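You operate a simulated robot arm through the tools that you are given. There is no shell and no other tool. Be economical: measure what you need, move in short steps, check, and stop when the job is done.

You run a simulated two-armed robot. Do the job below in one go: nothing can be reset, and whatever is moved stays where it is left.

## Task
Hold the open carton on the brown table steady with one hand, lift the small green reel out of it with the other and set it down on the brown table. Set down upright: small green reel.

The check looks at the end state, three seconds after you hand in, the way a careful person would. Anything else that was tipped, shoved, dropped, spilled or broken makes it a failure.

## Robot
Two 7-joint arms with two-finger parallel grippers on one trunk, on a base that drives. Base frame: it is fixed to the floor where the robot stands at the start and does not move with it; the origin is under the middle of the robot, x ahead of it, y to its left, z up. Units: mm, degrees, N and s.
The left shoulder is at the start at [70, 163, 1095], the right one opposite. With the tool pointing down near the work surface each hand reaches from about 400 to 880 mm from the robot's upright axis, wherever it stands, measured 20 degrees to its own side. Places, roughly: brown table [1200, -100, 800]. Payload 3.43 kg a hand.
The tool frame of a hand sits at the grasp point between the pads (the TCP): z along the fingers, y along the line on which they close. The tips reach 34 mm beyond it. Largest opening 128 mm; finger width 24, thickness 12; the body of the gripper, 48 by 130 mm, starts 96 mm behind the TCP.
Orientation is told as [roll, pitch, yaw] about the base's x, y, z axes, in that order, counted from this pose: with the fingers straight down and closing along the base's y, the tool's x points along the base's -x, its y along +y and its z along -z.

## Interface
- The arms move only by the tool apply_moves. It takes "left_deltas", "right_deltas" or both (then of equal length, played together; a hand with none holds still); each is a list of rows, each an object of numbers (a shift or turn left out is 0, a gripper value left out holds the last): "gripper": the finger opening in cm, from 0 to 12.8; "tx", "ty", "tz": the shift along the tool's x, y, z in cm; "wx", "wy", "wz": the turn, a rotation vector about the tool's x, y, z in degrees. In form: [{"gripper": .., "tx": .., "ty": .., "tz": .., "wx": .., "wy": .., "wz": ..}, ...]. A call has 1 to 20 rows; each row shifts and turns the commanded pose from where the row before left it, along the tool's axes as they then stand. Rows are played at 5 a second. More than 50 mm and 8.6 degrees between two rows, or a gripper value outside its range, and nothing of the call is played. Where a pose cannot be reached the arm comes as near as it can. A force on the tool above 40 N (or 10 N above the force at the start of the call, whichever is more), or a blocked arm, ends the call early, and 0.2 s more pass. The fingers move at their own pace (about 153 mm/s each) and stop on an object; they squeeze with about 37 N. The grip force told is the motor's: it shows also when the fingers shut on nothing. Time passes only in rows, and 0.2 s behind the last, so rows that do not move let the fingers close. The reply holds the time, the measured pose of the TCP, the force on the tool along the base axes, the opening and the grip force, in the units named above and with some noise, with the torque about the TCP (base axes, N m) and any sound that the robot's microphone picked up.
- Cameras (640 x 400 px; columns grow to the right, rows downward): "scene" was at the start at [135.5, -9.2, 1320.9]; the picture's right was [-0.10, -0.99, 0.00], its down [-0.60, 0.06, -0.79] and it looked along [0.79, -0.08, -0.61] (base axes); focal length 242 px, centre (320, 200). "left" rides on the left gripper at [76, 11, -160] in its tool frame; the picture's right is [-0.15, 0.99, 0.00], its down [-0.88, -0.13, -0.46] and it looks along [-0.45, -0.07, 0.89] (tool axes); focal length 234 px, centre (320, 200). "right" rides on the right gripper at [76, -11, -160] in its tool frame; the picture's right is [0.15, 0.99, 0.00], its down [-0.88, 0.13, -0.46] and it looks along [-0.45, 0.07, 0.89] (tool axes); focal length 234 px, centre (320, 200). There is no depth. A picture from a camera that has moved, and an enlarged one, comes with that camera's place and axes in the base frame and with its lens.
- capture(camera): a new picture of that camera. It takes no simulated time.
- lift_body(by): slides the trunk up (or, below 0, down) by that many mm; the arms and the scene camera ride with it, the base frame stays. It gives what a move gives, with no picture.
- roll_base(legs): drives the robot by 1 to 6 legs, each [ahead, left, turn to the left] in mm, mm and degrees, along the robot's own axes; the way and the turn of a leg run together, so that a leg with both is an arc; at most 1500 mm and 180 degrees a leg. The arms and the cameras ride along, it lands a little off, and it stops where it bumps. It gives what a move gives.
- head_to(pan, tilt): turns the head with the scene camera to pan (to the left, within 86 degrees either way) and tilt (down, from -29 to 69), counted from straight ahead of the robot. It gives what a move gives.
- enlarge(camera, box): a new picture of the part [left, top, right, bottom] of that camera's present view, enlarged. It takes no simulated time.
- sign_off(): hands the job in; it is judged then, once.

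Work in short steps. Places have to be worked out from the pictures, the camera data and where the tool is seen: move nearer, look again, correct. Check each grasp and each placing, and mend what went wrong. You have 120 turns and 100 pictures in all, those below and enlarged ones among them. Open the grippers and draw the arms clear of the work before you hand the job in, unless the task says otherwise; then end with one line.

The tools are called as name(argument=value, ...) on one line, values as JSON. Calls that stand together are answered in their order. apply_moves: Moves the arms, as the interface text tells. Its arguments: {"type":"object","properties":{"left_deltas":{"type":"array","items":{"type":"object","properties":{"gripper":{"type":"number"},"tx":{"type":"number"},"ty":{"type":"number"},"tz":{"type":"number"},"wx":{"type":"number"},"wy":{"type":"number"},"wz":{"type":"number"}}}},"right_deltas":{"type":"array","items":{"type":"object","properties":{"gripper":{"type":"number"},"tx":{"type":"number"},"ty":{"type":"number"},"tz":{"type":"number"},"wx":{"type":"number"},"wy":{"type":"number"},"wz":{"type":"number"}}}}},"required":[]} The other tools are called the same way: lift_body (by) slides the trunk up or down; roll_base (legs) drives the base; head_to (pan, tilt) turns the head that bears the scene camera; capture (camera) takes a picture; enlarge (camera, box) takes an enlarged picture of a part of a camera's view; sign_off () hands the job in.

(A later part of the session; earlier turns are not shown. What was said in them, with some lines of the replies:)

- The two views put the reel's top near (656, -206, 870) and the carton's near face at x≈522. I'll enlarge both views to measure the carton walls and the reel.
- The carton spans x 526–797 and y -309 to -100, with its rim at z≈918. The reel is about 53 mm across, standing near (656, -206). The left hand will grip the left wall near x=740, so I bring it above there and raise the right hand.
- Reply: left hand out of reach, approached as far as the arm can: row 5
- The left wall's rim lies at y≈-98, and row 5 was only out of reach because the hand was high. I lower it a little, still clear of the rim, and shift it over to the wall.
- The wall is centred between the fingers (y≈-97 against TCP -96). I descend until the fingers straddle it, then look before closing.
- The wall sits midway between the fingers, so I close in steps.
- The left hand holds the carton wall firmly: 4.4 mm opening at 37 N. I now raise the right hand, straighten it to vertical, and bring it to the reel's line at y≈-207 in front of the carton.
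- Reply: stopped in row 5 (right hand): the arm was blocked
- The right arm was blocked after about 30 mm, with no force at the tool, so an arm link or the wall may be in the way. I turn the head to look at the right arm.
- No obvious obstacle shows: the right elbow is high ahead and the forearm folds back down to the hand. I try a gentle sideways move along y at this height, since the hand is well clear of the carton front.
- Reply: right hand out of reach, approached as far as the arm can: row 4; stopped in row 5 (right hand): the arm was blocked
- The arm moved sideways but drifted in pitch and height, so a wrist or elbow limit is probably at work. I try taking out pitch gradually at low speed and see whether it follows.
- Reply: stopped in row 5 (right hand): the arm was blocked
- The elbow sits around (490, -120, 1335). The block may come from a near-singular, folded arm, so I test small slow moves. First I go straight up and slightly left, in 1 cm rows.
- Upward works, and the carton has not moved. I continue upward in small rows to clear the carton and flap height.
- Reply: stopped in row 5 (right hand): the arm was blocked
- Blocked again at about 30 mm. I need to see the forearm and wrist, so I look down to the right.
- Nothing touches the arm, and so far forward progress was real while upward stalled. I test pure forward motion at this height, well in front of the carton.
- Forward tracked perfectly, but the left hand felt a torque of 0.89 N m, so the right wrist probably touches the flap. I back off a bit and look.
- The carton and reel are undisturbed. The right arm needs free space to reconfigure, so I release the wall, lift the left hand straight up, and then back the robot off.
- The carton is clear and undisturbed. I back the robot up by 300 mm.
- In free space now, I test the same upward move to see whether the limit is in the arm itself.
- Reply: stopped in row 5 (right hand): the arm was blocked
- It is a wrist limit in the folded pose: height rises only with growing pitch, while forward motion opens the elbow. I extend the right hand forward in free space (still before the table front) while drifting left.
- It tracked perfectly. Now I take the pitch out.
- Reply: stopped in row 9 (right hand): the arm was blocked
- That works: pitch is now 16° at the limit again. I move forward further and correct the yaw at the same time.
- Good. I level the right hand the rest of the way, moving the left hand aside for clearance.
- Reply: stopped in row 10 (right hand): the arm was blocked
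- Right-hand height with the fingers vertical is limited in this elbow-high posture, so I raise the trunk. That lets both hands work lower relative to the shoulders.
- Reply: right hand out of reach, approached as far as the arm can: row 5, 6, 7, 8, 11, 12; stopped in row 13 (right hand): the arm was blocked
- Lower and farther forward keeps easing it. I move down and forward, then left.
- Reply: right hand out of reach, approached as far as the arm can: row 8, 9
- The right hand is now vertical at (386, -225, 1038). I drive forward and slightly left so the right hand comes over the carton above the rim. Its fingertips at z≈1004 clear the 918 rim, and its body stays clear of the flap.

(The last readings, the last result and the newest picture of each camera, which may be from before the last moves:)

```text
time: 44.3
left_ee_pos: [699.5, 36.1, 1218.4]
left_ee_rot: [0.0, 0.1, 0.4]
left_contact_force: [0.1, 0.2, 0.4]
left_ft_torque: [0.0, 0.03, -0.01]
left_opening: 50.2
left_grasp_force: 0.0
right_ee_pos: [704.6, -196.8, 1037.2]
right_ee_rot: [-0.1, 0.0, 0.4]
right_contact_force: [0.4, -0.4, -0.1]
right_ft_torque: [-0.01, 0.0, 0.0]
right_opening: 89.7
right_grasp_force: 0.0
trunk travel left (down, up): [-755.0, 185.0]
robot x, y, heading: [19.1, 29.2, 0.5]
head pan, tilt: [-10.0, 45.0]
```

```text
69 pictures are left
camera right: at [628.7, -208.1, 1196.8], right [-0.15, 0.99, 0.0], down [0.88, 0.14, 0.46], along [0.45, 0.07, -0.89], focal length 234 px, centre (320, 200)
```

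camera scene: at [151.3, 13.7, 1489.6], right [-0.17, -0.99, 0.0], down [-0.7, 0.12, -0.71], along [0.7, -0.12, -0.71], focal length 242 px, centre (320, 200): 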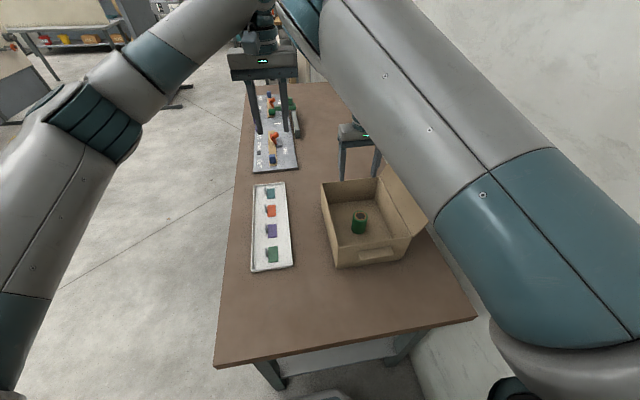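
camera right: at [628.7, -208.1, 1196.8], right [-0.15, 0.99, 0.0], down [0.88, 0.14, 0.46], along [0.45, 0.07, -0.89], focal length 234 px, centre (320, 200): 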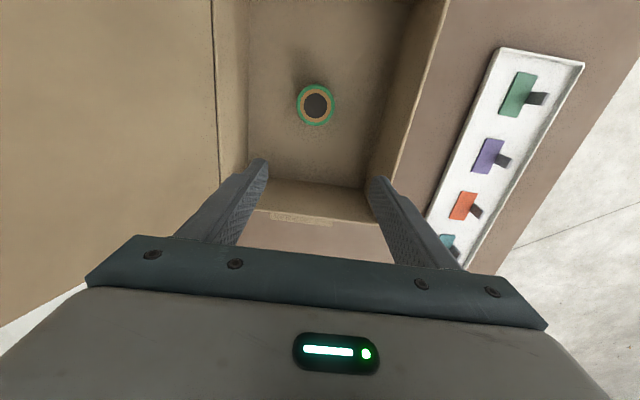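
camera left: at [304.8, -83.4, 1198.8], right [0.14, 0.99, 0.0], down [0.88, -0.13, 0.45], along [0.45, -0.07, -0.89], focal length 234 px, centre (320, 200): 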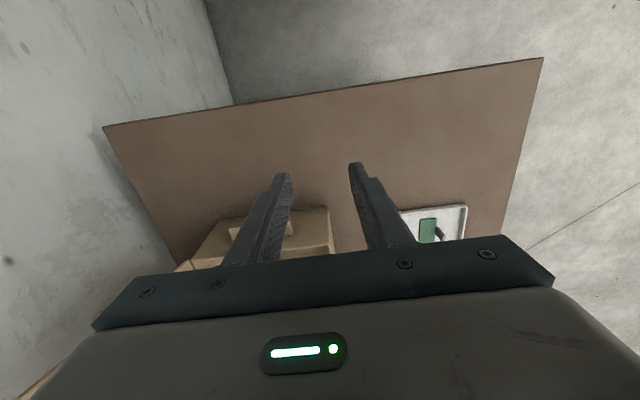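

The reel is seen at about (657, -209). I move the right hand directly above it, still high, so there is room for the left hand to grip the wall at x≈735.

apply_moves(right_deltas=[{"tx": 1.2, "ty": -0.3}, {"tx": 1.2, "ty": -0.3, "tz": 1}, {"tx": 1.2, "ty": -0.3, "tz": 1}, {"tx": 1.1, "ty": -0.3, "tz": 1}, {}])

capture(camera="right")

```text
time: 45.5
left_ee_pos: [697.7, 35.9, 1220.2]
left_ee_rot: [0.0, 0.1, 0.5]
left_contact_force: [-1.3, -0.7, -0.1]
left_ft_torque: [-0.03, -0.01, -0.02]
left_opening: 49.8
left_grasp_force: 0.1
right_ee_pos: [665.1, -220.3, 1008.6]
right_ee_rot: [0.0, -0.1, 0.4]
right_contact_force: [-0.3, -0.5, 0.3]
right_ft_torque: [-0.01, -0.02, 0.01]
right_opening: 89.8
right_grasp_force: 0.0
right hand out of reach, approached as far as the arm can: row 1, 2, 3, 4
trunk travel left (down, up): [-755.0, 185.0]
robot x, y, heading: [23.4, 30.0, 0.6]
head pan, tilt: [-10.0, 45.0]
```

```text
68 pictures are left
camera right: at [588.7, -232.3, 1168.1], right [-0.15, 0.99, 0.0], down [0.88, 0.14, 0.46], along [0.45, 0.07, -0.89], focal length 234 px, centre (320, 200)
```

right: 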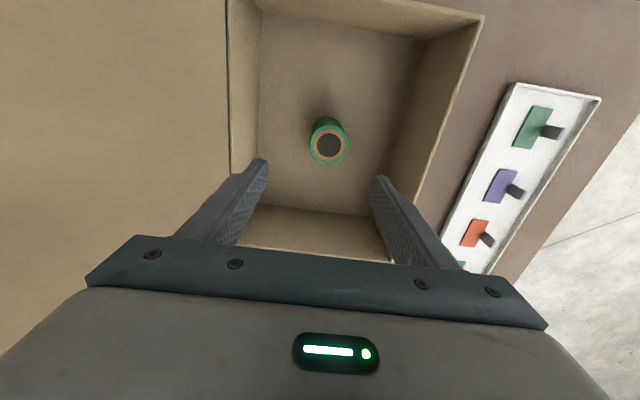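

The right hand is at its sideways limit at this height, and lowering will ease it. Next I bring the left hand down beside the carton and then over the left wall near x=738.

apply_moves(left_deltas=[{"tz": 4, "tx": -0.8, "gripper": 6}, {"tz": 4, "tx": -0.8}, {"tz": 4, "tx": -0.8}, {"tz": 4, "tx": -0.8}, {"tz": 4, "tx": -0.8}, {"ty": -2.5}, {"ty": -2.5}, {"ty": -2.5}, {"ty": -2.5}, {"ty": -2}, {}])

capture(camera="left")

capture(camera="scene")

```text
time: 47.9
left_ee_pos: [740.2, -81.7, 1018.8]
left_ee_rot: [0.0, 0.1, 0.4]
left_contact_force: [-1.4, 0.7, -0.5]
left_ft_torque: [-0.04, 0.01, 0.01]
left_opening: 60.0
left_grasp_force: 0.3
right_ee_pos: [665.1, -220.1, 1008.0]
right_ee_rot: [-0.1, 0.1, 0.4]
right_contact_force: [-0.2, 0.0, -0.1]
right_ft_torque: [-0.04, -0.01, 0.03]
right_opening: 90.0
right_grasp_force: 0.1
trunk travel left (down, up): [-755.0, 185.0]
robot x, y, heading: [21.9, 27.2, 0.4]
head pan, tilt: [-10.0, 45.0]
```

```text
67 pictures are left
camera left: at [664.9, -70.0, 1179.2], right [0.14, 0.99, 0.0], down [0.88, -0.12, 0.45], along [0.45, -0.06, -0.89], focal length 234 px, centre (320, 200)
```

left: 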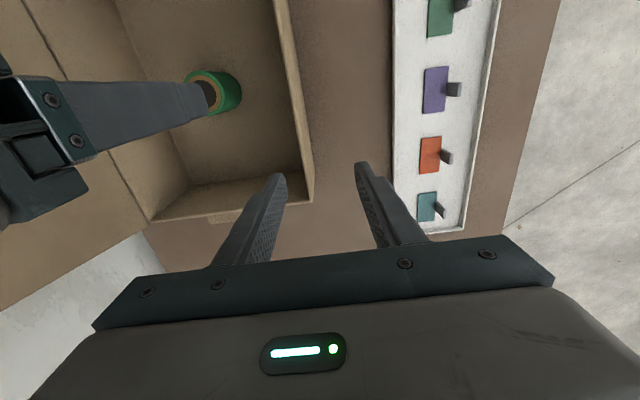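

```text
66 pictures are left
camera scene: at [150.4, 14.5, 1489.6], right [-0.17, -0.99, 0.0], down [-0.7, 0.12, -0.71], along [0.7, -0.12, -0.71], focal length 242 px, centre (320, 200)
```

scene: 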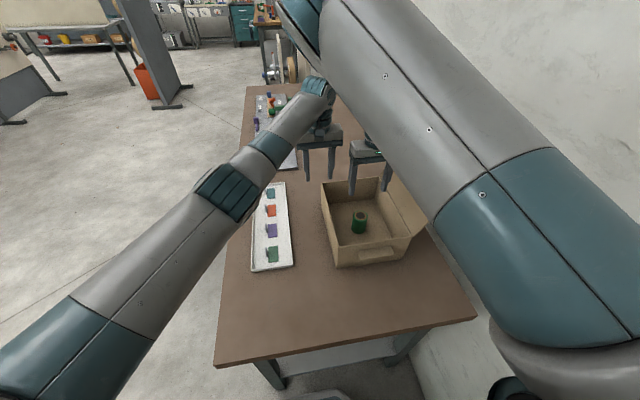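

Both hands are clear of each other, and the rim is at y≈-99. I move the left hand over it, lower it to straddle the wall, and close gradually.

apply_moves(left_deltas=[{"tz": 2.5, "ty": -0.6}, {"tz": 2.5, "ty": -0.6}, {"ty": -0.6}, {}])

capture(camera="left")

```text
time: 48.9
left_ee_pos: [739.2, -99.7, 972.1]
left_ee_rot: [0.0, 0.0, 0.4]
left_contact_force: [-0.5, -0.1, 0.1]
left_ft_torque: [-0.01, 0.02, 0.02]
left_opening: 59.8
left_grasp_force: 0.0
right_ee_pos: [664.2, -220.3, 1007.4]
right_ee_rot: [0.0, 0.0, 0.5]
right_contact_force: [0.2, -0.1, 0.7]
right_ft_torque: [-0.02, -0.04, -0.02]
right_opening: 90.3
right_grasp_force: 0.1
trunk travel left (down, up): [-755.0, 185.0]
robot x, y, heading: [20.9, 26.9, 0.8]
head pan, tilt: [-10.0, 45.0]
```

```text
65 pictures are left
camera left: at [664.2, -90.0, 1131.1], right [0.14, 0.99, 0.0], down [0.88, -0.12, 0.45], along [0.45, -0.06, -0.89], focal length 234 px, centre (320, 200)
```

left: 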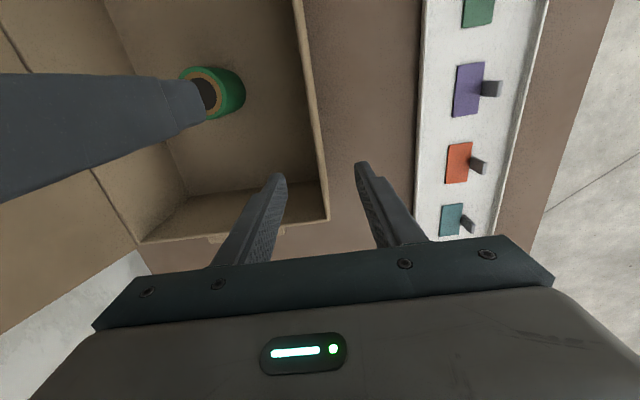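

The wall is centred between the fingers. I descend and close.

apply_moves(left_deltas=[{"tz": 2}, {"tz": 2}, {"tz": 2}, {}, {"gripper": 4}, {"gripper": 2}, {"gripper": 1}, {"gripper": 0}, {}, {}])

capture(camera="left")

capture(camera="right")

```text
time: 51.1
left_ee_pos: [739.3, -100.9, 911.0]
left_ee_rot: [0.0, 0.1, 0.4]
left_contact_force: [1.1, 0.4, 0.4]
left_ft_torque: [0.02, -0.01, -0.11]
left_opening: 4.6
left_grasp_force: 36.4
right_ee_pos: [664.9, -220.6, 1008.2]
right_ee_rot: [0.1, -0.1, 0.4]
right_contact_force: [0.3, -0.3, 0.9]
right_ft_torque: [0.01, -0.01, 0.0]
right_opening: 90.2
right_grasp_force: 0.1
trunk travel left (down, up): [-755.0, 185.0]
robot x, y, heading: [24.4, 25.0, 0.6]
head pan, tilt: [-10.0, 45.0]
```

```text
64 pictures are left
camera left: at [664.3, -89.4, 1070.9], right [0.14, 0.99, 0.0], down [0.88, -0.12, 0.45], along [0.45, -0.06, -0.89], focal length 234 px, centre (320, 200)
```

left: 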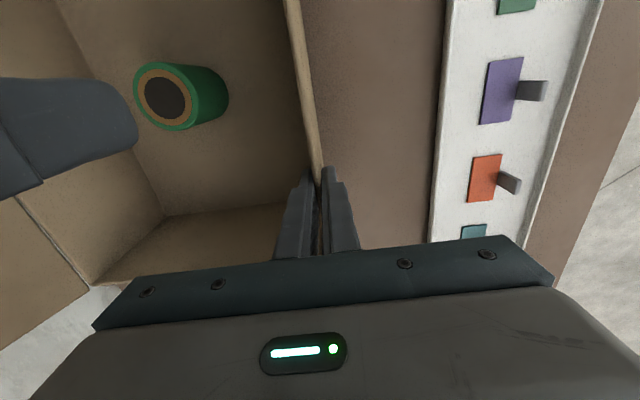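

```text
63 pictures are left
camera right: at [588.7, -232.3, 1168.3], right [-0.15, 0.99, 0.0], down [0.88, 0.14, 0.46], along [0.45, 0.07, -0.89], focal length 234 px, centre (320, 200)
```

right: 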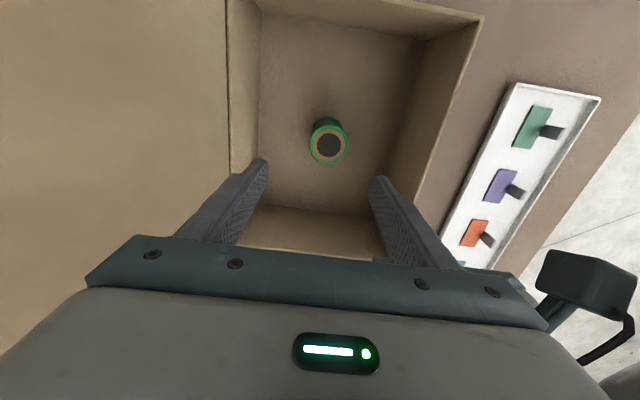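

The left hand holds again (4.6 mm, 36 N). The reel is at about (659, -209), and I lower the right hand while shifting onto its axis, stopping above its top.

apply_moves(right_deltas=[{"tz": 1.5}, {"tz": 1.5}, {"tz": 1.5, "ty": 0.4, "tx": 0.3}, {"tz": 1.5, "ty": 0.4, "tx": 0.2}, {"tz": 0.8, "ty": 0.3}, {}])

capture(camera="right")

capture(camera="left")

```text
time: 52.5
left_ee_pos: [739.3, -100.4, 910.8]
left_ee_rot: [0.1, 0.1, 0.3]
left_contact_force: [0.1, 0.6, -0.8]
left_ft_torque: [0.09, 0.05, -0.12]
left_opening: 4.8
left_grasp_force: 36.9
right_ee_pos: [664.2, -216.2, 938.6]
right_ee_rot: [0.0, 0.0, 0.3]
right_contact_force: [-0.2, 0.2, 0.0]
right_ft_torque: [-0.01, 0.01, -0.01]
right_opening: 89.9
right_grasp_force: 0.0
right hand out of reach, approached as far as the arm can: row 4
trunk travel left (down, up): [-755.0, 185.0]
robot x, y, heading: [19.0, 27.9, 0.1]
head pan, tilt: [-10.0, 45.0]
```

```text
62 pictures are left
camera right: at [588.4, -228.2, 1098.8], right [-0.15, 0.99, 0.0], down [0.88, 0.14, 0.46], along [0.45, 0.07, -0.89], focal length 234 px, centre (320, 200)
```

right: 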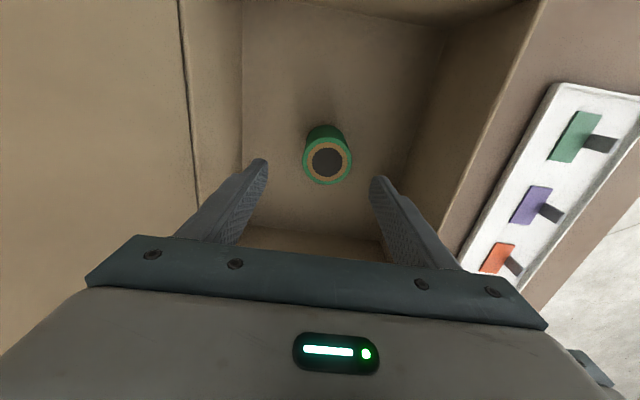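

```text
61 pictures are left
camera left: at [664.4, -89.4, 1070.9], right [0.14, 0.99, 0.0], down [0.88, -0.12, 0.45], along [0.45, -0.06, -0.89], focal length 234 px, centre (320, 200)
```

left: 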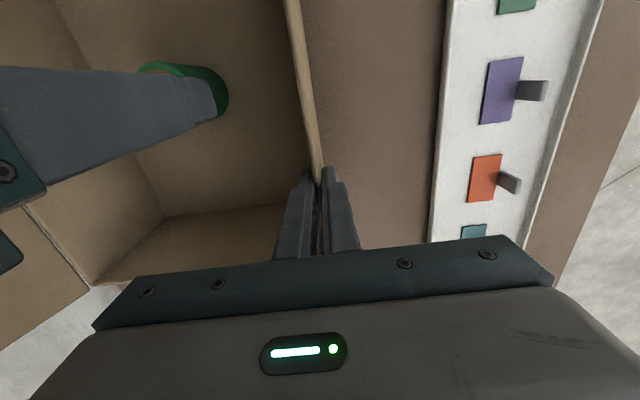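

The reel is centred within the finger opening to a few mm. I descend to z≈848 with the last correction, then check.

apply_moves(right_deltas=[{"tz": 1.5}, {"tz": 1.5, "ty": 0.2, "tx": 0.2}, {"tz": 1.5, "ty": 0.2, "tx": 0.2}, {"tz": 1.5, "ty": 0.2}, {"tz": 1.5}, {"tz": 1.5}, {}])

capture(camera="right")

capture(camera="left")

```text
time: 54.1
left_ee_pos: [739.5, -101.2, 910.6]
left_ee_rot: [-0.1, 0.1, 0.4]
left_contact_force: [-0.6, 0.0, 0.9]
left_ft_torque: [0.05, 0.13, -0.07]
left_opening: 4.5
left_grasp_force: 36.8
right_ee_pos: [658.7, -212.0, 846.9]
right_ee_rot: [-0.1, -0.1, 0.4]
right_contact_force: [-1.4, 1.0, 0.7]
right_ft_torque: [-0.01, -0.01, 0.02]
right_opening: 90.4
right_grasp_force: 0.1
right hand out of reach, approached as far as the arm can: row 3
trunk travel left (down, up): [-755.0, 185.0]
robot x, y, heading: [21.3, 27.2, 0.2]
head pan, tilt: [-10.0, 45.0]
```

```text
60 pictures are left
camera right: at [583.0, -223.0, 1007.6], right [-0.15, 0.99, 0.0], down [0.88, 0.14, 0.46], along [0.45, 0.07, -0.89], focal length 234 px, centre (320, 200)
```

right: 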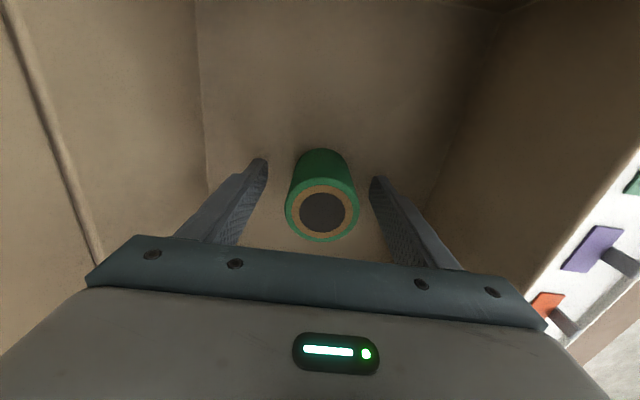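

```text
59 pictures are left
camera left: at [664.4, -89.5, 1070.9], right [0.14, 0.99, 0.0], down [0.88, -0.12, 0.45], along [0.45, -0.06, -0.89], focal length 234 px, centre (320, 200)
```

left: 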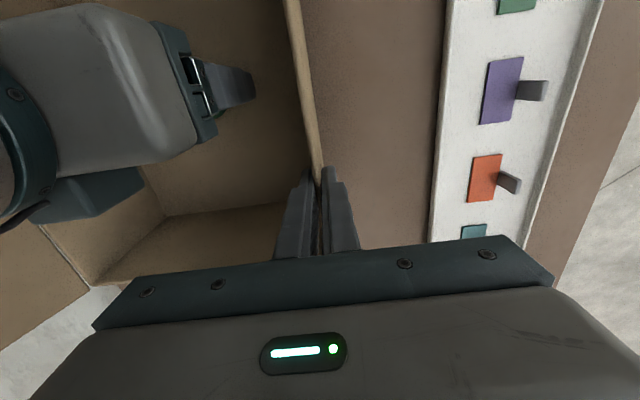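

The reel sits between the pads (axis ≈ (660, -210), TCP (659, -212)). I close gently.

apply_moves(right_deltas=[{"gripper": 7}, {"gripper": 5.5}, {"gripper": 4.5}, {"gripper": 3.5}, {}, {}])

capture(camera="right")

```text
time: 55.5
left_ee_pos: [740.3, -101.0, 909.5]
left_ee_rot: [0.0, 0.1, 0.5]
left_contact_force: [-0.3, 0.3, 0.5]
left_ft_torque: [0.09, 0.0, -0.04]
left_opening: 4.7
left_grasp_force: 37.7
right_ee_pos: [658.4, -211.6, 847.5]
right_ee_rot: [0.0, -0.2, 0.4]
right_contact_force: [-0.7, 0.6, 0.2]
right_ft_torque: [0.03, 0.0, 0.0]
right_opening: 48.9
right_grasp_force: 36.7
trunk travel left (down, up): [-755.0, 185.0]
robot x, y, heading: [24.8, 29.4, 0.5]
head pan, tilt: [-10.0, 45.0]
```

```text
58 pictures are left
camera right: at [582.9, -223.0, 1007.8], right [-0.15, 0.99, 0.0], down [0.88, 0.14, 0.46], along [0.45, 0.07, -0.89], focal length 234 px, centre (320, 200)
```

right: 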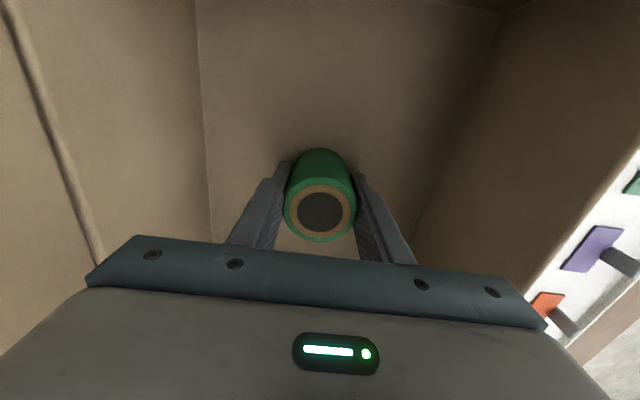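

The reel is gripped (48.9 mm, 37 N). I lift it slowly, drifting slightly toward the posture that was reachable at height.

apply_moves(right_deltas=[{"tz": -1}, {"tz": -1.5}, {"tz": -1.5, "ty": -0.2, "tx": -0.2}, {"tz": -1.5, "ty": -0.2, "tx": -0.2}, {"tz": -1.5, "ty": -0.2, "tx": -0.2}, {"tz": -1.5, "ty": -0.3, "tx": -0.2}, {"tz": -1.5, "ty": -0.3}, {"tz": -1.5}, {"tz": -1.5}, {"tz": -1.5}, {}])

capture(camera="right")

capture(camera="scene")

```text
time: 57.9
left_ee_pos: [739.3, -101.0, 911.0]
left_ee_rot: [0.0, 0.1, 0.3]
left_contact_force: [-0.2, 0.3, 0.0]
left_ft_torque: [0.03, 0.09, -0.05]
left_opening: 4.5
left_grasp_force: 36.4
right_ee_pos: [668.5, -225.0, 992.1]
right_ee_rot: [-0.1, 0.0, 0.4]
right_contact_force: [-0.8, 0.7, -0.5]
right_ft_torque: [-0.02, 0.02, 0.0]
right_opening: 48.6
right_grasp_force: 37.0
trunk travel left (down, up): [-755.0, 185.0]
robot x, y, heading: [19.9, 27.9, 0.4]
head pan, tilt: [-10.0, 45.0]
```

```text
57 pictures are left
camera right: at [591.6, -235.9, 1152.4], right [-0.15, 0.99, 0.0], down [0.88, 0.14, 0.46], along [0.45, 0.07, -0.89], focal length 234 px, centre (320, 200)
```

right: 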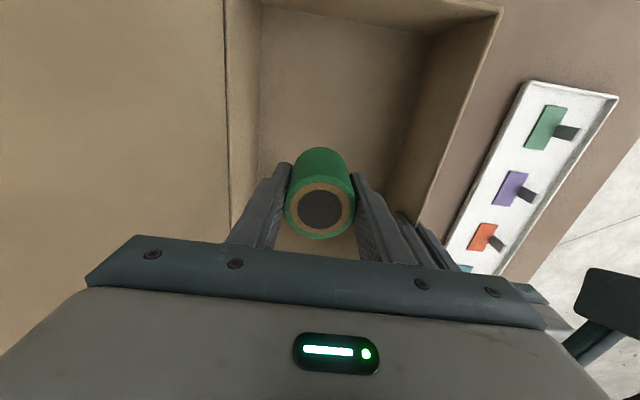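

```text
56 pictures are left
camera scene: at [150.4, 13.7, 1489.7], right [-0.17, -0.99, 0.0], down [-0.7, 0.12, -0.71], along [0.7, -0.12, -0.71], focal length 242 px, centre (320, 200)
```

scene: 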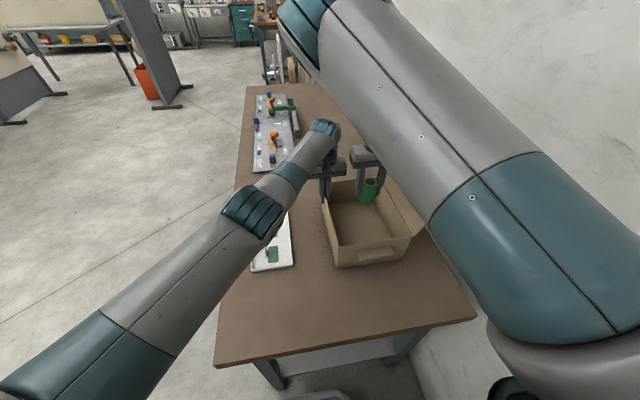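

The reel is clear of the rim and the carton stayed put. I release the wall and raise the left hand straight up.

apply_moves(left_deltas=[{"gripper": 2}, {"gripper": 5}, {}, {"tz": -2.5}, {"tz": -3}, {"tz": -3}, {"tz": -3}, {}])

capture(camera="left")

```text
time: 59.7
left_ee_pos: [739.6, -99.7, 1025.6]
left_ee_rot: [0.0, 0.1, 0.4]
left_contact_force: [-0.2, -0.5, -0.2]
left_ft_torque: [0.02, -0.04, 0.04]
left_opening: 50.3
left_grasp_force: 0.0
right_ee_pos: [668.1, -224.9, 991.3]
right_ee_rot: [-0.1, 0.0, 0.5]
right_contact_force: [0.0, -0.2, -0.8]
right_ft_torque: [-0.01, -0.02, -0.02]
right_opening: 48.9
right_grasp_force: 36.8
trunk travel left (down, up): [-755.0, 185.0]
robot x, y, heading: [18.3, 29.4, 0.4]
head pan, tilt: [-10.0, 45.0]
```

```text
55 pictures are left
camera left: at [664.5, -89.0, 1183.7], right [0.14, 0.99, 0.0], down [0.88, -0.12, 0.45], along [0.45, -0.06, -0.89], focal length 234 px, centre (320, 200)
```

left: 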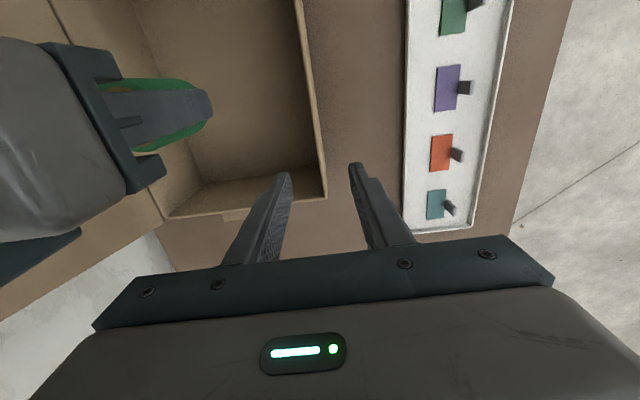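

The left hand is clear. The reel bottom is about 27 mm above the rim; I drive back 228 mm so it hangs over the free table in front of the carton.

roll_base(legs=[[-228, 0, 0]])

capture(camera="scene")

capture(camera="right")

capture(camera="left")

```text
time: 61.4
left_ee_pos: [511.1, -106.7, 1023.9]
left_ee_rot: [0.1, 0.1, 0.0]
left_contact_force: [-0.2, -0.1, -0.1]
left_ft_torque: [-0.04, 0.0, 0.01]
left_opening: 50.0
left_grasp_force: 0.0
right_ee_pos: [438.7, -230.0, 991.2]
right_ee_rot: [0.1, -0.1, -0.1]
right_contact_force: [-0.5, 0.4, -0.9]
right_ft_torque: [0.04, 0.0, -0.01]
right_opening: 48.7
right_grasp_force: 36.7
trunk travel left (down, up): [-755.0, 185.0]
robot x, y, heading: [-207.5, 27.3, 0.2]
head pan, tilt: [-10.0, 45.0]
```

```text
54 pictures are left
camera scene: at [-76.4, 11.8, 1489.5], right [-0.18, -0.98, 0.0], down [-0.7, 0.12, -0.71], along [0.7, -0.12, -0.71], focal length 242 px, centre (320, 200)
```

scene: 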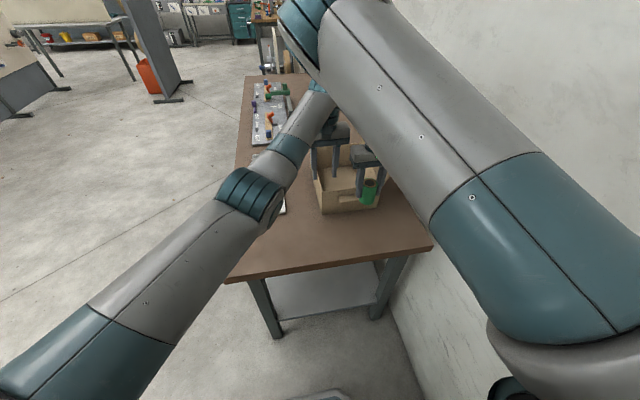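

```text
53 pictures are left
camera right: at [362.3, -241.6, 1151.7], right [-0.14, 0.99, 0.0], down [0.88, 0.13, 0.46], along [0.45, 0.07, -0.89], focal length 234 px, centre (320, 200)
```

right: 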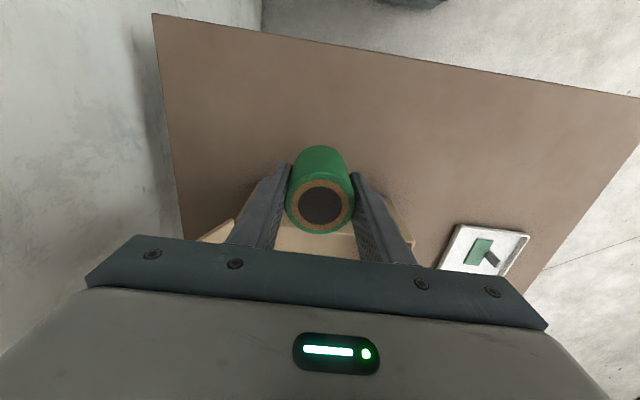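

```text
52 pictures are left
camera left: at [436.5, -95.3, 1183.0], right [0.15, 0.99, 0.0], down [0.88, -0.13, 0.45], along [0.45, -0.07, -0.89], focal length 234 px, centre (320, 200)
```

left: 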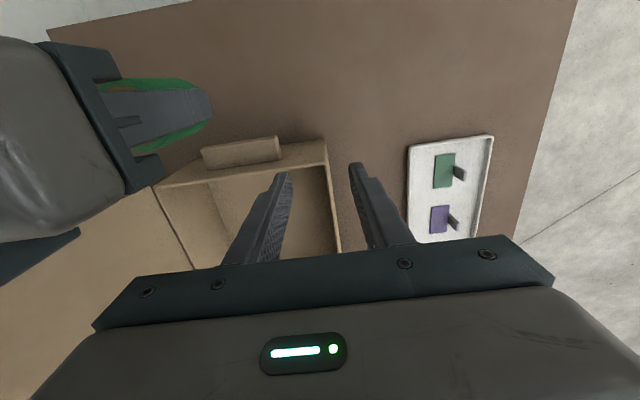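

The reel hangs over open table at (439, -230), clear of the carton's front tab (x≈489). I lower it to just above the table.

apply_moves(right_deltas=[{"tz": 2}, {"tz": 2}, {"tz": 2}, {"tz": 2}, {"tz": 2}, {"tz": 2}, {"tz": 1.2}, {"tz": 0.5}, {}])

capture(camera="right")

enlarge(camera="scene", box=[300, 130, 450, 260])

```text
time: 63.4
left_ee_pos: [510.3, -106.4, 1023.1]
left_ee_rot: [-0.1, 0.2, -0.1]
left_contact_force: [0.8, -0.4, -0.4]
left_ft_torque: [-0.03, 0.0, -0.04]
left_opening: 50.0
left_grasp_force: 0.1
right_ee_pos: [437.7, -231.7, 855.5]
right_ee_rot: [0.0, -0.1, -0.1]
right_contact_force: [0.1, -0.8, -0.8]
right_ft_torque: [-0.03, 0.02, 0.02]
right_opening: 48.5
right_grasp_force: 36.5
trunk travel left (down, up): [-755.0, 185.0]
robot x, y, heading: [-207.8, 28.4, -0.1]
head pan, tilt: [-10.0, 45.0]
```

```text
51 pictures are left
camera right: at [361.2, -243.2, 1015.6], right [-0.14, 0.99, 0.0], down [0.88, 0.13, 0.46], along [0.45, 0.07, -0.89], focal length 234 px, centre (320, 200)
```

right: 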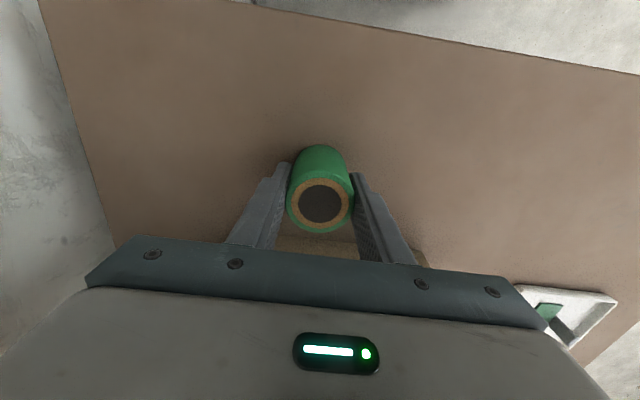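

```text
3.08 times, centred on (375, 195) of scene
camera zoom: at [-77.3, 11.9, 1489.6], right [-0.18, -0.98, 0.0], down [-0.7, 0.12, -0.71], along [0.7, -0.12, -0.71], focal length 745 px, centre (151, 215)
```

zoom: 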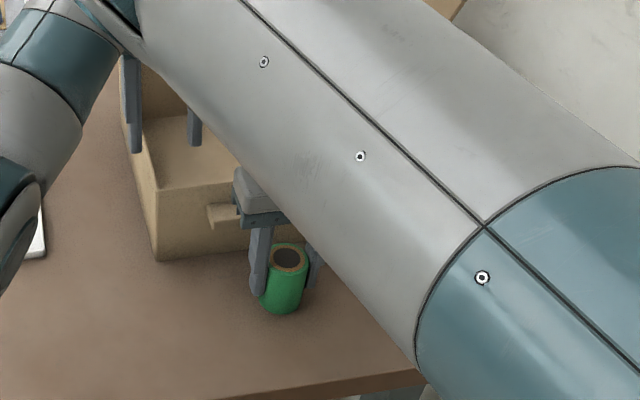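

Nearly there, and no contact yet. I lower in 2 mm rows and watch the force.

apply_moves(right_deltas=[{"tz": 0.2}, {"tz": 0.2}, {"tz": 0.2}, {"tz": 0.2}, {}])

```text
time: 64.6
left_ee_pos: [508.5, -106.1, 1026.2]
left_ee_rot: [0.1, -0.1, -0.1]
left_contact_force: [0.0, 0.0, 0.9]
left_ft_torque: [-0.02, 0.01, -0.01]
left_opening: 50.0
left_grasp_force: 0.1
right_ee_pos: [436.9, -231.7, 849.9]
right_ee_rot: [-0.2, -0.4, -0.1]
right_contact_force: [2.3, -3.3, 25.9]
right_ft_torque: [-0.31, -0.08, 0.08]
right_opening: 48.5
right_grasp_force: 37.1
trunk travel left (down, up): [-755.0, 185.0]
robot x, y, heading: [-207.2, 28.4, -0.3]
head pan, tilt: [-10.0, 45.0]
```

The table is touched (26 N up at z≈850). I ease the pressure off and open.

apply_moves(right_deltas=[{"tz": -0.25}, {}])

apply_moves(right_deltas=[{"gripper": 5.2}, {"gripper": 6}, {"gripper": 7.5}, {"gripper": 9}, {}])

capture(camera="right")

```text
time: 65.2
left_ee_pos: [509.1, -106.3, 1024.4]
left_ee_rot: [0.0, 0.0, -0.1]
left_contact_force: [0.3, -0.4, -0.1]
left_ft_torque: [-0.01, 0.0, 0.01]
left_opening: 50.2
left_grasp_force: 0.0
right_ee_pos: [436.1, -230.4, 848.8]
right_ee_rot: [0.0, 0.2, -0.1]
right_contact_force: [0.8, -1.3, 5.2]
right_ft_torque: [-0.2, -0.18, -0.08]
right_opening: 48.6
right_grasp_force: 36.7
trunk travel left (down, up): [-755.0, 185.0]
robot x, y, heading: [-209.1, 26.4, 0.2]
head pan, tilt: [-10.0, 45.0]
```

```text
time: 66.4
left_ee_pos: [510.9, -107.0, 1023.3]
left_ee_rot: [0.1, 0.2, -0.2]
left_contact_force: [-0.8, 0.4, -0.2]
left_ft_torque: [0.01, 0.0, -0.02]
left_opening: 50.2
left_grasp_force: 0.1
right_ee_pos: [437.2, -230.9, 850.0]
right_ee_rot: [0.0, -0.1, -0.1]
right_contact_force: [0.9, 0.2, -0.2]
right_ft_torque: [0.0, 0.01, -0.03]
right_opening: 90.1
right_grasp_force: 0.0
trunk travel left (down, up): [-755.0, 185.0]
robot x, y, heading: [-208.1, 27.2, -0.0]
head pan, tilt: [-10.0, 45.0]
```

```text
49 pictures are left
camera right: at [361.1, -242.2, 1009.8], right [-0.14, 0.99, 0.0], down [0.88, 0.13, 0.46], along [0.45, 0.07, -0.89], focal length 234 px, centre (320, 200)
```

right: 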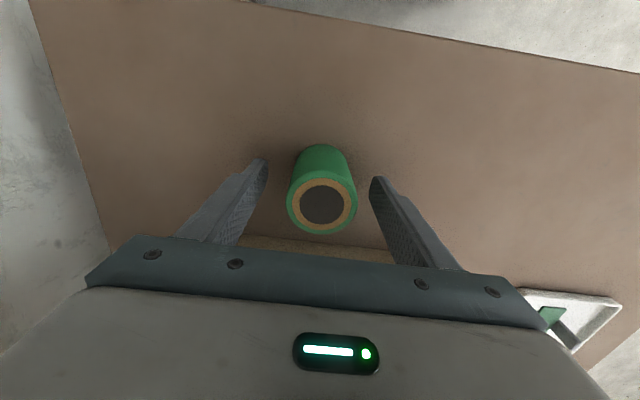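

The reel stands free and upright between the open fingers. I raise the right hand straight up.

apply_moves(right_deltas=[{"tz": -1.5}, {"tz": -2}, {"tz": -2}, {"tz": -2}, {"tz": -2}, {"tz": -2}, {"tz": -2}, {}])

capture(camera="right")

```text
time: 68.2
left_ee_pos: [510.6, -107.3, 1024.5]
left_ee_rot: [-0.1, 0.2, -0.1]
left_contact_force: [0.3, -0.1, 0.3]
left_ft_torque: [-0.03, -0.04, -0.01]
left_opening: 50.1
left_grasp_force: 0.0
right_ee_pos: [435.3, -229.2, 982.5]
right_ee_rot: [0.0, 0.0, -0.2]
right_contact_force: [-0.6, 1.0, 0.3]
right_ft_torque: [0.0, -0.04, 0.02]
right_opening: 89.8
right_grasp_force: 0.1
trunk travel left (down, up): [-755.0, 185.0]
robot x, y, heading: [-205.4, 27.1, -0.1]
head pan, tilt: [-10.0, 45.0]
```

```text
48 pictures are left
camera right: at [358.9, -240.3, 1143.8], right [-0.14, 0.99, 0.0], down [0.88, 0.13, 0.46], along [0.45, 0.07, -0.89], focal length 234 px, centre (320, 200)
```

right: 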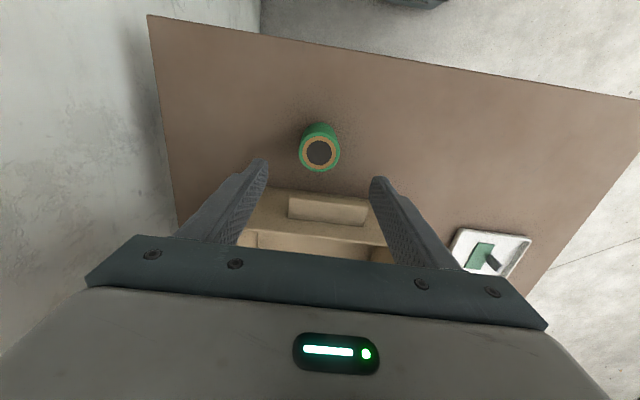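

The reel stands upright on the table. Both hands are above everything, so I drive back to draw them clear and check the whole scene.

roll_base(legs=[[-400, 0, 0]])

head_to(pan=0, tilt=30)

capture(camera="scene")

capture(camera="left")

```text
time: 70.3
left_ee_pos: [249.4, -160.3, 1021.2]
left_ee_rot: [0.1, 0.2, -2.4]
left_contact_force: [0.7, 0.2, -0.1]
left_ft_torque: [-0.01, 0.05, -0.01]
left_opening: 50.3
left_grasp_force: 0.0
right_ee_pos: [167.1, -278.8, 981.8]
right_ee_rot: [0.0, 0.0, -2.6]
right_contact_force: [1.1, -0.5, -0.1]
right_ft_torque: [0.05, 0.07, -0.02]
right_opening: 90.0
right_grasp_force: 0.2
trunk travel left (down, up): [-755.0, 185.0]
robot x, y, heading: [-468.2, 5.0, -2.6]
head pan, tilt: [-10.0, 45.0]
stopped in leg 1: the robot was blocked; the commanded pose is now the measured one
```

```text
time: 71.1
left_ee_pos: [245.8, -161.5, 1024.2]
left_ee_rot: [0.2, 0.0, -2.6]
left_contact_force: [0.1, -0.6, -0.7]
left_ft_torque: [0.02, -0.04, 0.04]
left_opening: 50.1
left_grasp_force: 0.0
right_ee_pos: [163.7, -279.6, 982.8]
right_ee_rot: [0.0, 0.0, -2.7]
right_contact_force: [0.9, 0.3, -0.5]
right_ft_torque: [0.03, -0.01, 0.04]
right_opening: 90.3
right_grasp_force: 0.0
trunk travel left (down, up): [-755.0, 185.0]
robot x, y, heading: [-465.1, 4.7, -2.7]
head pan, tilt: [0.0, 30.0]
```

```text
47 pictures are left
camera scene: at [-326.8, -3.6, 1512.2], right [-0.05, -1.0, 0.0], down [-0.5, 0.03, -0.87], along [0.86, -0.04, -0.5], focal length 242 px, centre (320, 200)
```

scene: 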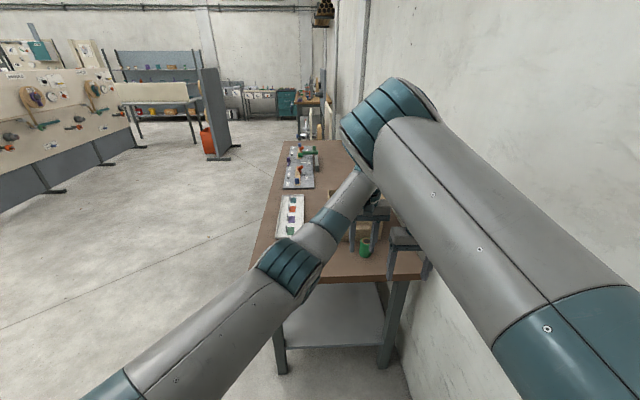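

```text
46 pictures are left
camera left: at [171.0, -145.8, 1183.4], right [0.19, 0.98, 0.0], down [0.87, -0.17, 0.45], along [0.45, -0.09, -0.89], focal length 234 px, centre (320, 200)
```

left: 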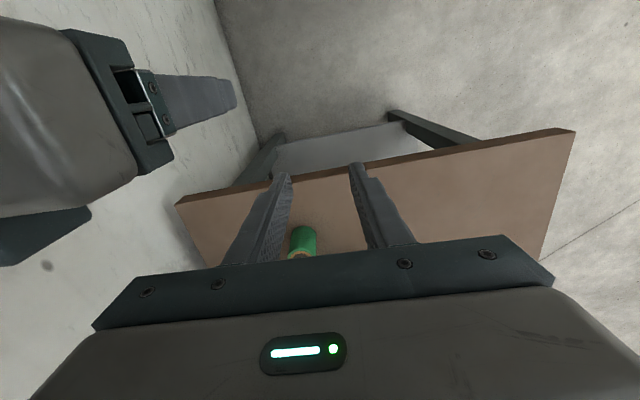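

The base bumped something while backing, after about 260 mm. I ease forward a little and look to the sides for what it was.

roll_base(legs=[[40, 0, 0]])

head_to(pan=86, tilt=50)

capture(camera="scene")

head_to(pan=-86, tilt=50)

capture(camera="scene")

```text
time: 72.0
left_ee_pos: [281.0, -162.3, 1027.0]
left_ee_rot: [0.0, -0.1, -2.6]
left_contact_force: [-0.2, 0.8, 0.1]
left_ft_torque: [0.01, -0.07, 0.0]
left_opening: 49.8
left_grasp_force: 0.2
right_ee_pos: [198.6, -280.8, 986.9]
right_ee_rot: [-0.1, -0.4, -2.6]
right_contact_force: [0.6, 0.0, 1.0]
right_ft_torque: [-0.04, 0.01, -0.02]
right_opening: 90.1
right_grasp_force: 0.1
trunk travel left (down, up): [-755.0, 185.0]
robot x, y, heading: [-427.4, 5.8, -2.9]
head pan, tilt: [0.0, 30.0]
```

```text
time: 73.6
left_ee_pos: [283.8, -161.1, 1025.0]
left_ee_rot: [0.0, 0.0, -2.7]
left_contact_force: [0.5, -0.8, 0.1]
left_ft_torque: [0.01, 0.0, -0.04]
left_opening: 50.0
left_grasp_force: 0.1
right_ee_pos: [202.9, -281.0, 985.2]
right_ee_rot: [-0.2, -0.2, -2.5]
right_contact_force: [0.1, 0.2, 0.2]
right_ft_torque: [0.02, 0.01, -0.02]
right_opening: 89.7
right_grasp_force: 0.0
trunk travel left (down, up): [-755.0, 185.0]
robot x, y, heading: [-429.9, -0.1, -2.6]
head pan, tilt: [85.9, 50.0]
```

```text
45 pictures are left
camera scene: at [-368.9, 76.6, 1482.8], right [0.99, -0.12, 0.0], down [-0.09, -0.76, -0.64], along [0.08, 0.64, -0.77], focal length 242 px, centre (320, 200)
```

scene: 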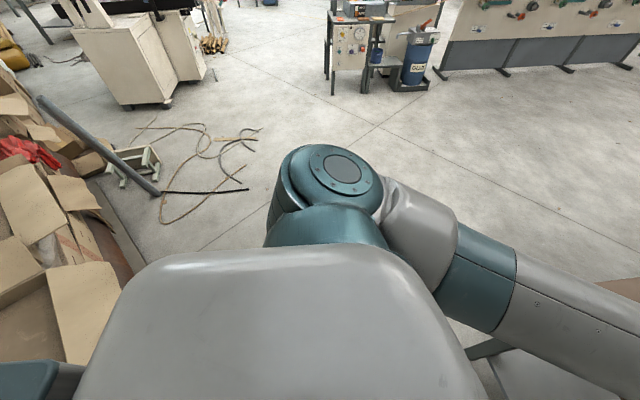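

```text
time: 76.2
left_ee_pos: [284.7, -162.5, 1024.4]
left_ee_rot: [0.0, 0.0, -2.6]
left_contact_force: [-0.2, 0.6, 0.7]
left_ft_torque: [0.0, 0.03, -0.01]
left_opening: 49.9
left_grasp_force: 0.1
right_ee_pos: [203.8, -281.3, 984.5]
right_ee_rot: [-0.2, -0.2, -2.6]
right_contact_force: [-0.2, 0.2, -0.3]
right_ft_torque: [0.02, 0.0, 0.01]
right_opening: 90.1
right_grasp_force: 0.1
trunk travel left (down, up): [-755.0, 185.0]
robot x, y, heading: [-426.0, 3.0, -3.1]
head pan, tilt: [-85.9, 50.0]
```

```text
44 pictures are left
camera scene: at [-375.8, -76.9, 1482.8], right [-1.0, -0.02, 0.0], down [-0.02, 0.77, -0.64], along [0.01, -0.64, -0.77], focal length 242 px, centre (320, 200)
```

scene: 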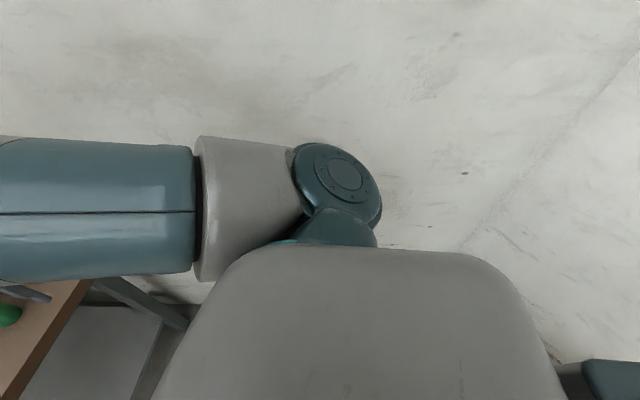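

Behind the robot is a fixed-looking pile of shelving and scrap cartons, which the base only nudged. I move the left hand aside for a final clear look at the table.

apply_moves(left_deltas=[{"ty": 4, "tz": -1}, {"ty": 4, "tz": -1}, {"ty": 4, "tz": -1}, {"ty": 4}, {"ty": 4}, {"ty": 4}, {}])

head_to(pan=0, tilt=35)

capture(camera="scene")

enlarge(camera="scene", box=[250, 100, 450, 260])

```text
time: 77.8
left_ee_pos: [292.1, 78.2, 1051.6]
left_ee_rot: [0.1, 0.0, -2.7]
left_contact_force: [-0.1, -0.5, 0.5]
left_ft_torque: [0.01, 0.01, -0.01]
left_opening: 50.1
left_grasp_force: 0.0
right_ee_pos: [202.4, -281.1, 983.5]
right_ee_rot: [0.0, -0.1, -2.6]
right_contact_force: [-0.2, 0.3, -0.1]
right_ft_torque: [0.01, -0.03, -0.02]
right_opening: 90.0
right_grasp_force: 0.1
trunk travel left (down, up): [-755.0, 185.0]
robot x, y, heading: [-425.6, 2.7, -2.8]
head pan, tilt: [-85.9, 50.0]
```

```text
time: 79.4
left_ee_pos: [293.6, 79.1, 1050.8]
left_ee_rot: [-0.1, 0.0, -2.6]
left_contact_force: [1.0, 0.0, -0.2]
left_ft_torque: [0.0, -0.01, -0.01]
left_opening: 49.9
left_grasp_force: 0.0
right_ee_pos: [203.2, -280.2, 984.7]
right_ee_rot: [-0.1, -0.1, -2.6]
right_contact_force: [0.7, 0.3, 1.0]
right_ft_torque: [-0.01, 0.02, 0.0]
right_opening: 89.9
right_grasp_force: 0.1
trunk travel left (down, up): [-755.0, 185.0]
robot x, y, heading: [-429.3, 5.2, -2.7]
head pan, tilt: [0.0, 35.0]
```

```text
43 pictures are left
camera scene: at [-289.6, -4.2, 1504.5], right [-0.05, -1.0, 0.0], down [-0.57, 0.03, -0.82], along [0.82, -0.04, -0.57], focal length 242 px, centre (320, 200)
```

scene: 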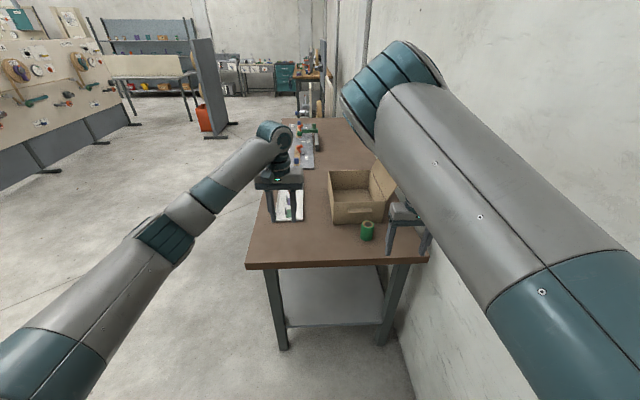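

```text
2.50 times, centred on (350, 180) of scene
camera zoom: at [-289.6, -4.2, 1504.5], right [-0.05, -1.0, 0.0], down [-0.57, 0.03, -0.82], along [0.82, -0.04, -0.57], focal length 606 px, centre (245, 250)
```

zoom: 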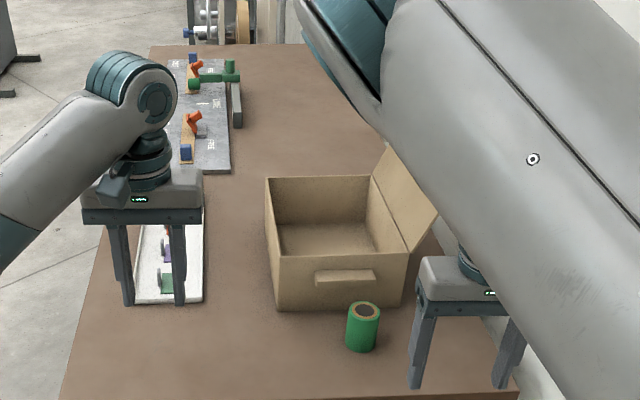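

The reel stands upright on the brown table. The carton and everything else on the table are where they were, both grippers are open and both hands are clear, so I hand in.

sign_off()

```text
The job is handed in.
```

The small green reel is out of the carton and standing upright on the brown table in front of it; the carton looked unmoved in the last picture, but the base bumped something in the pile behind the robot while backing away, and I could not see whether that shifted anything.
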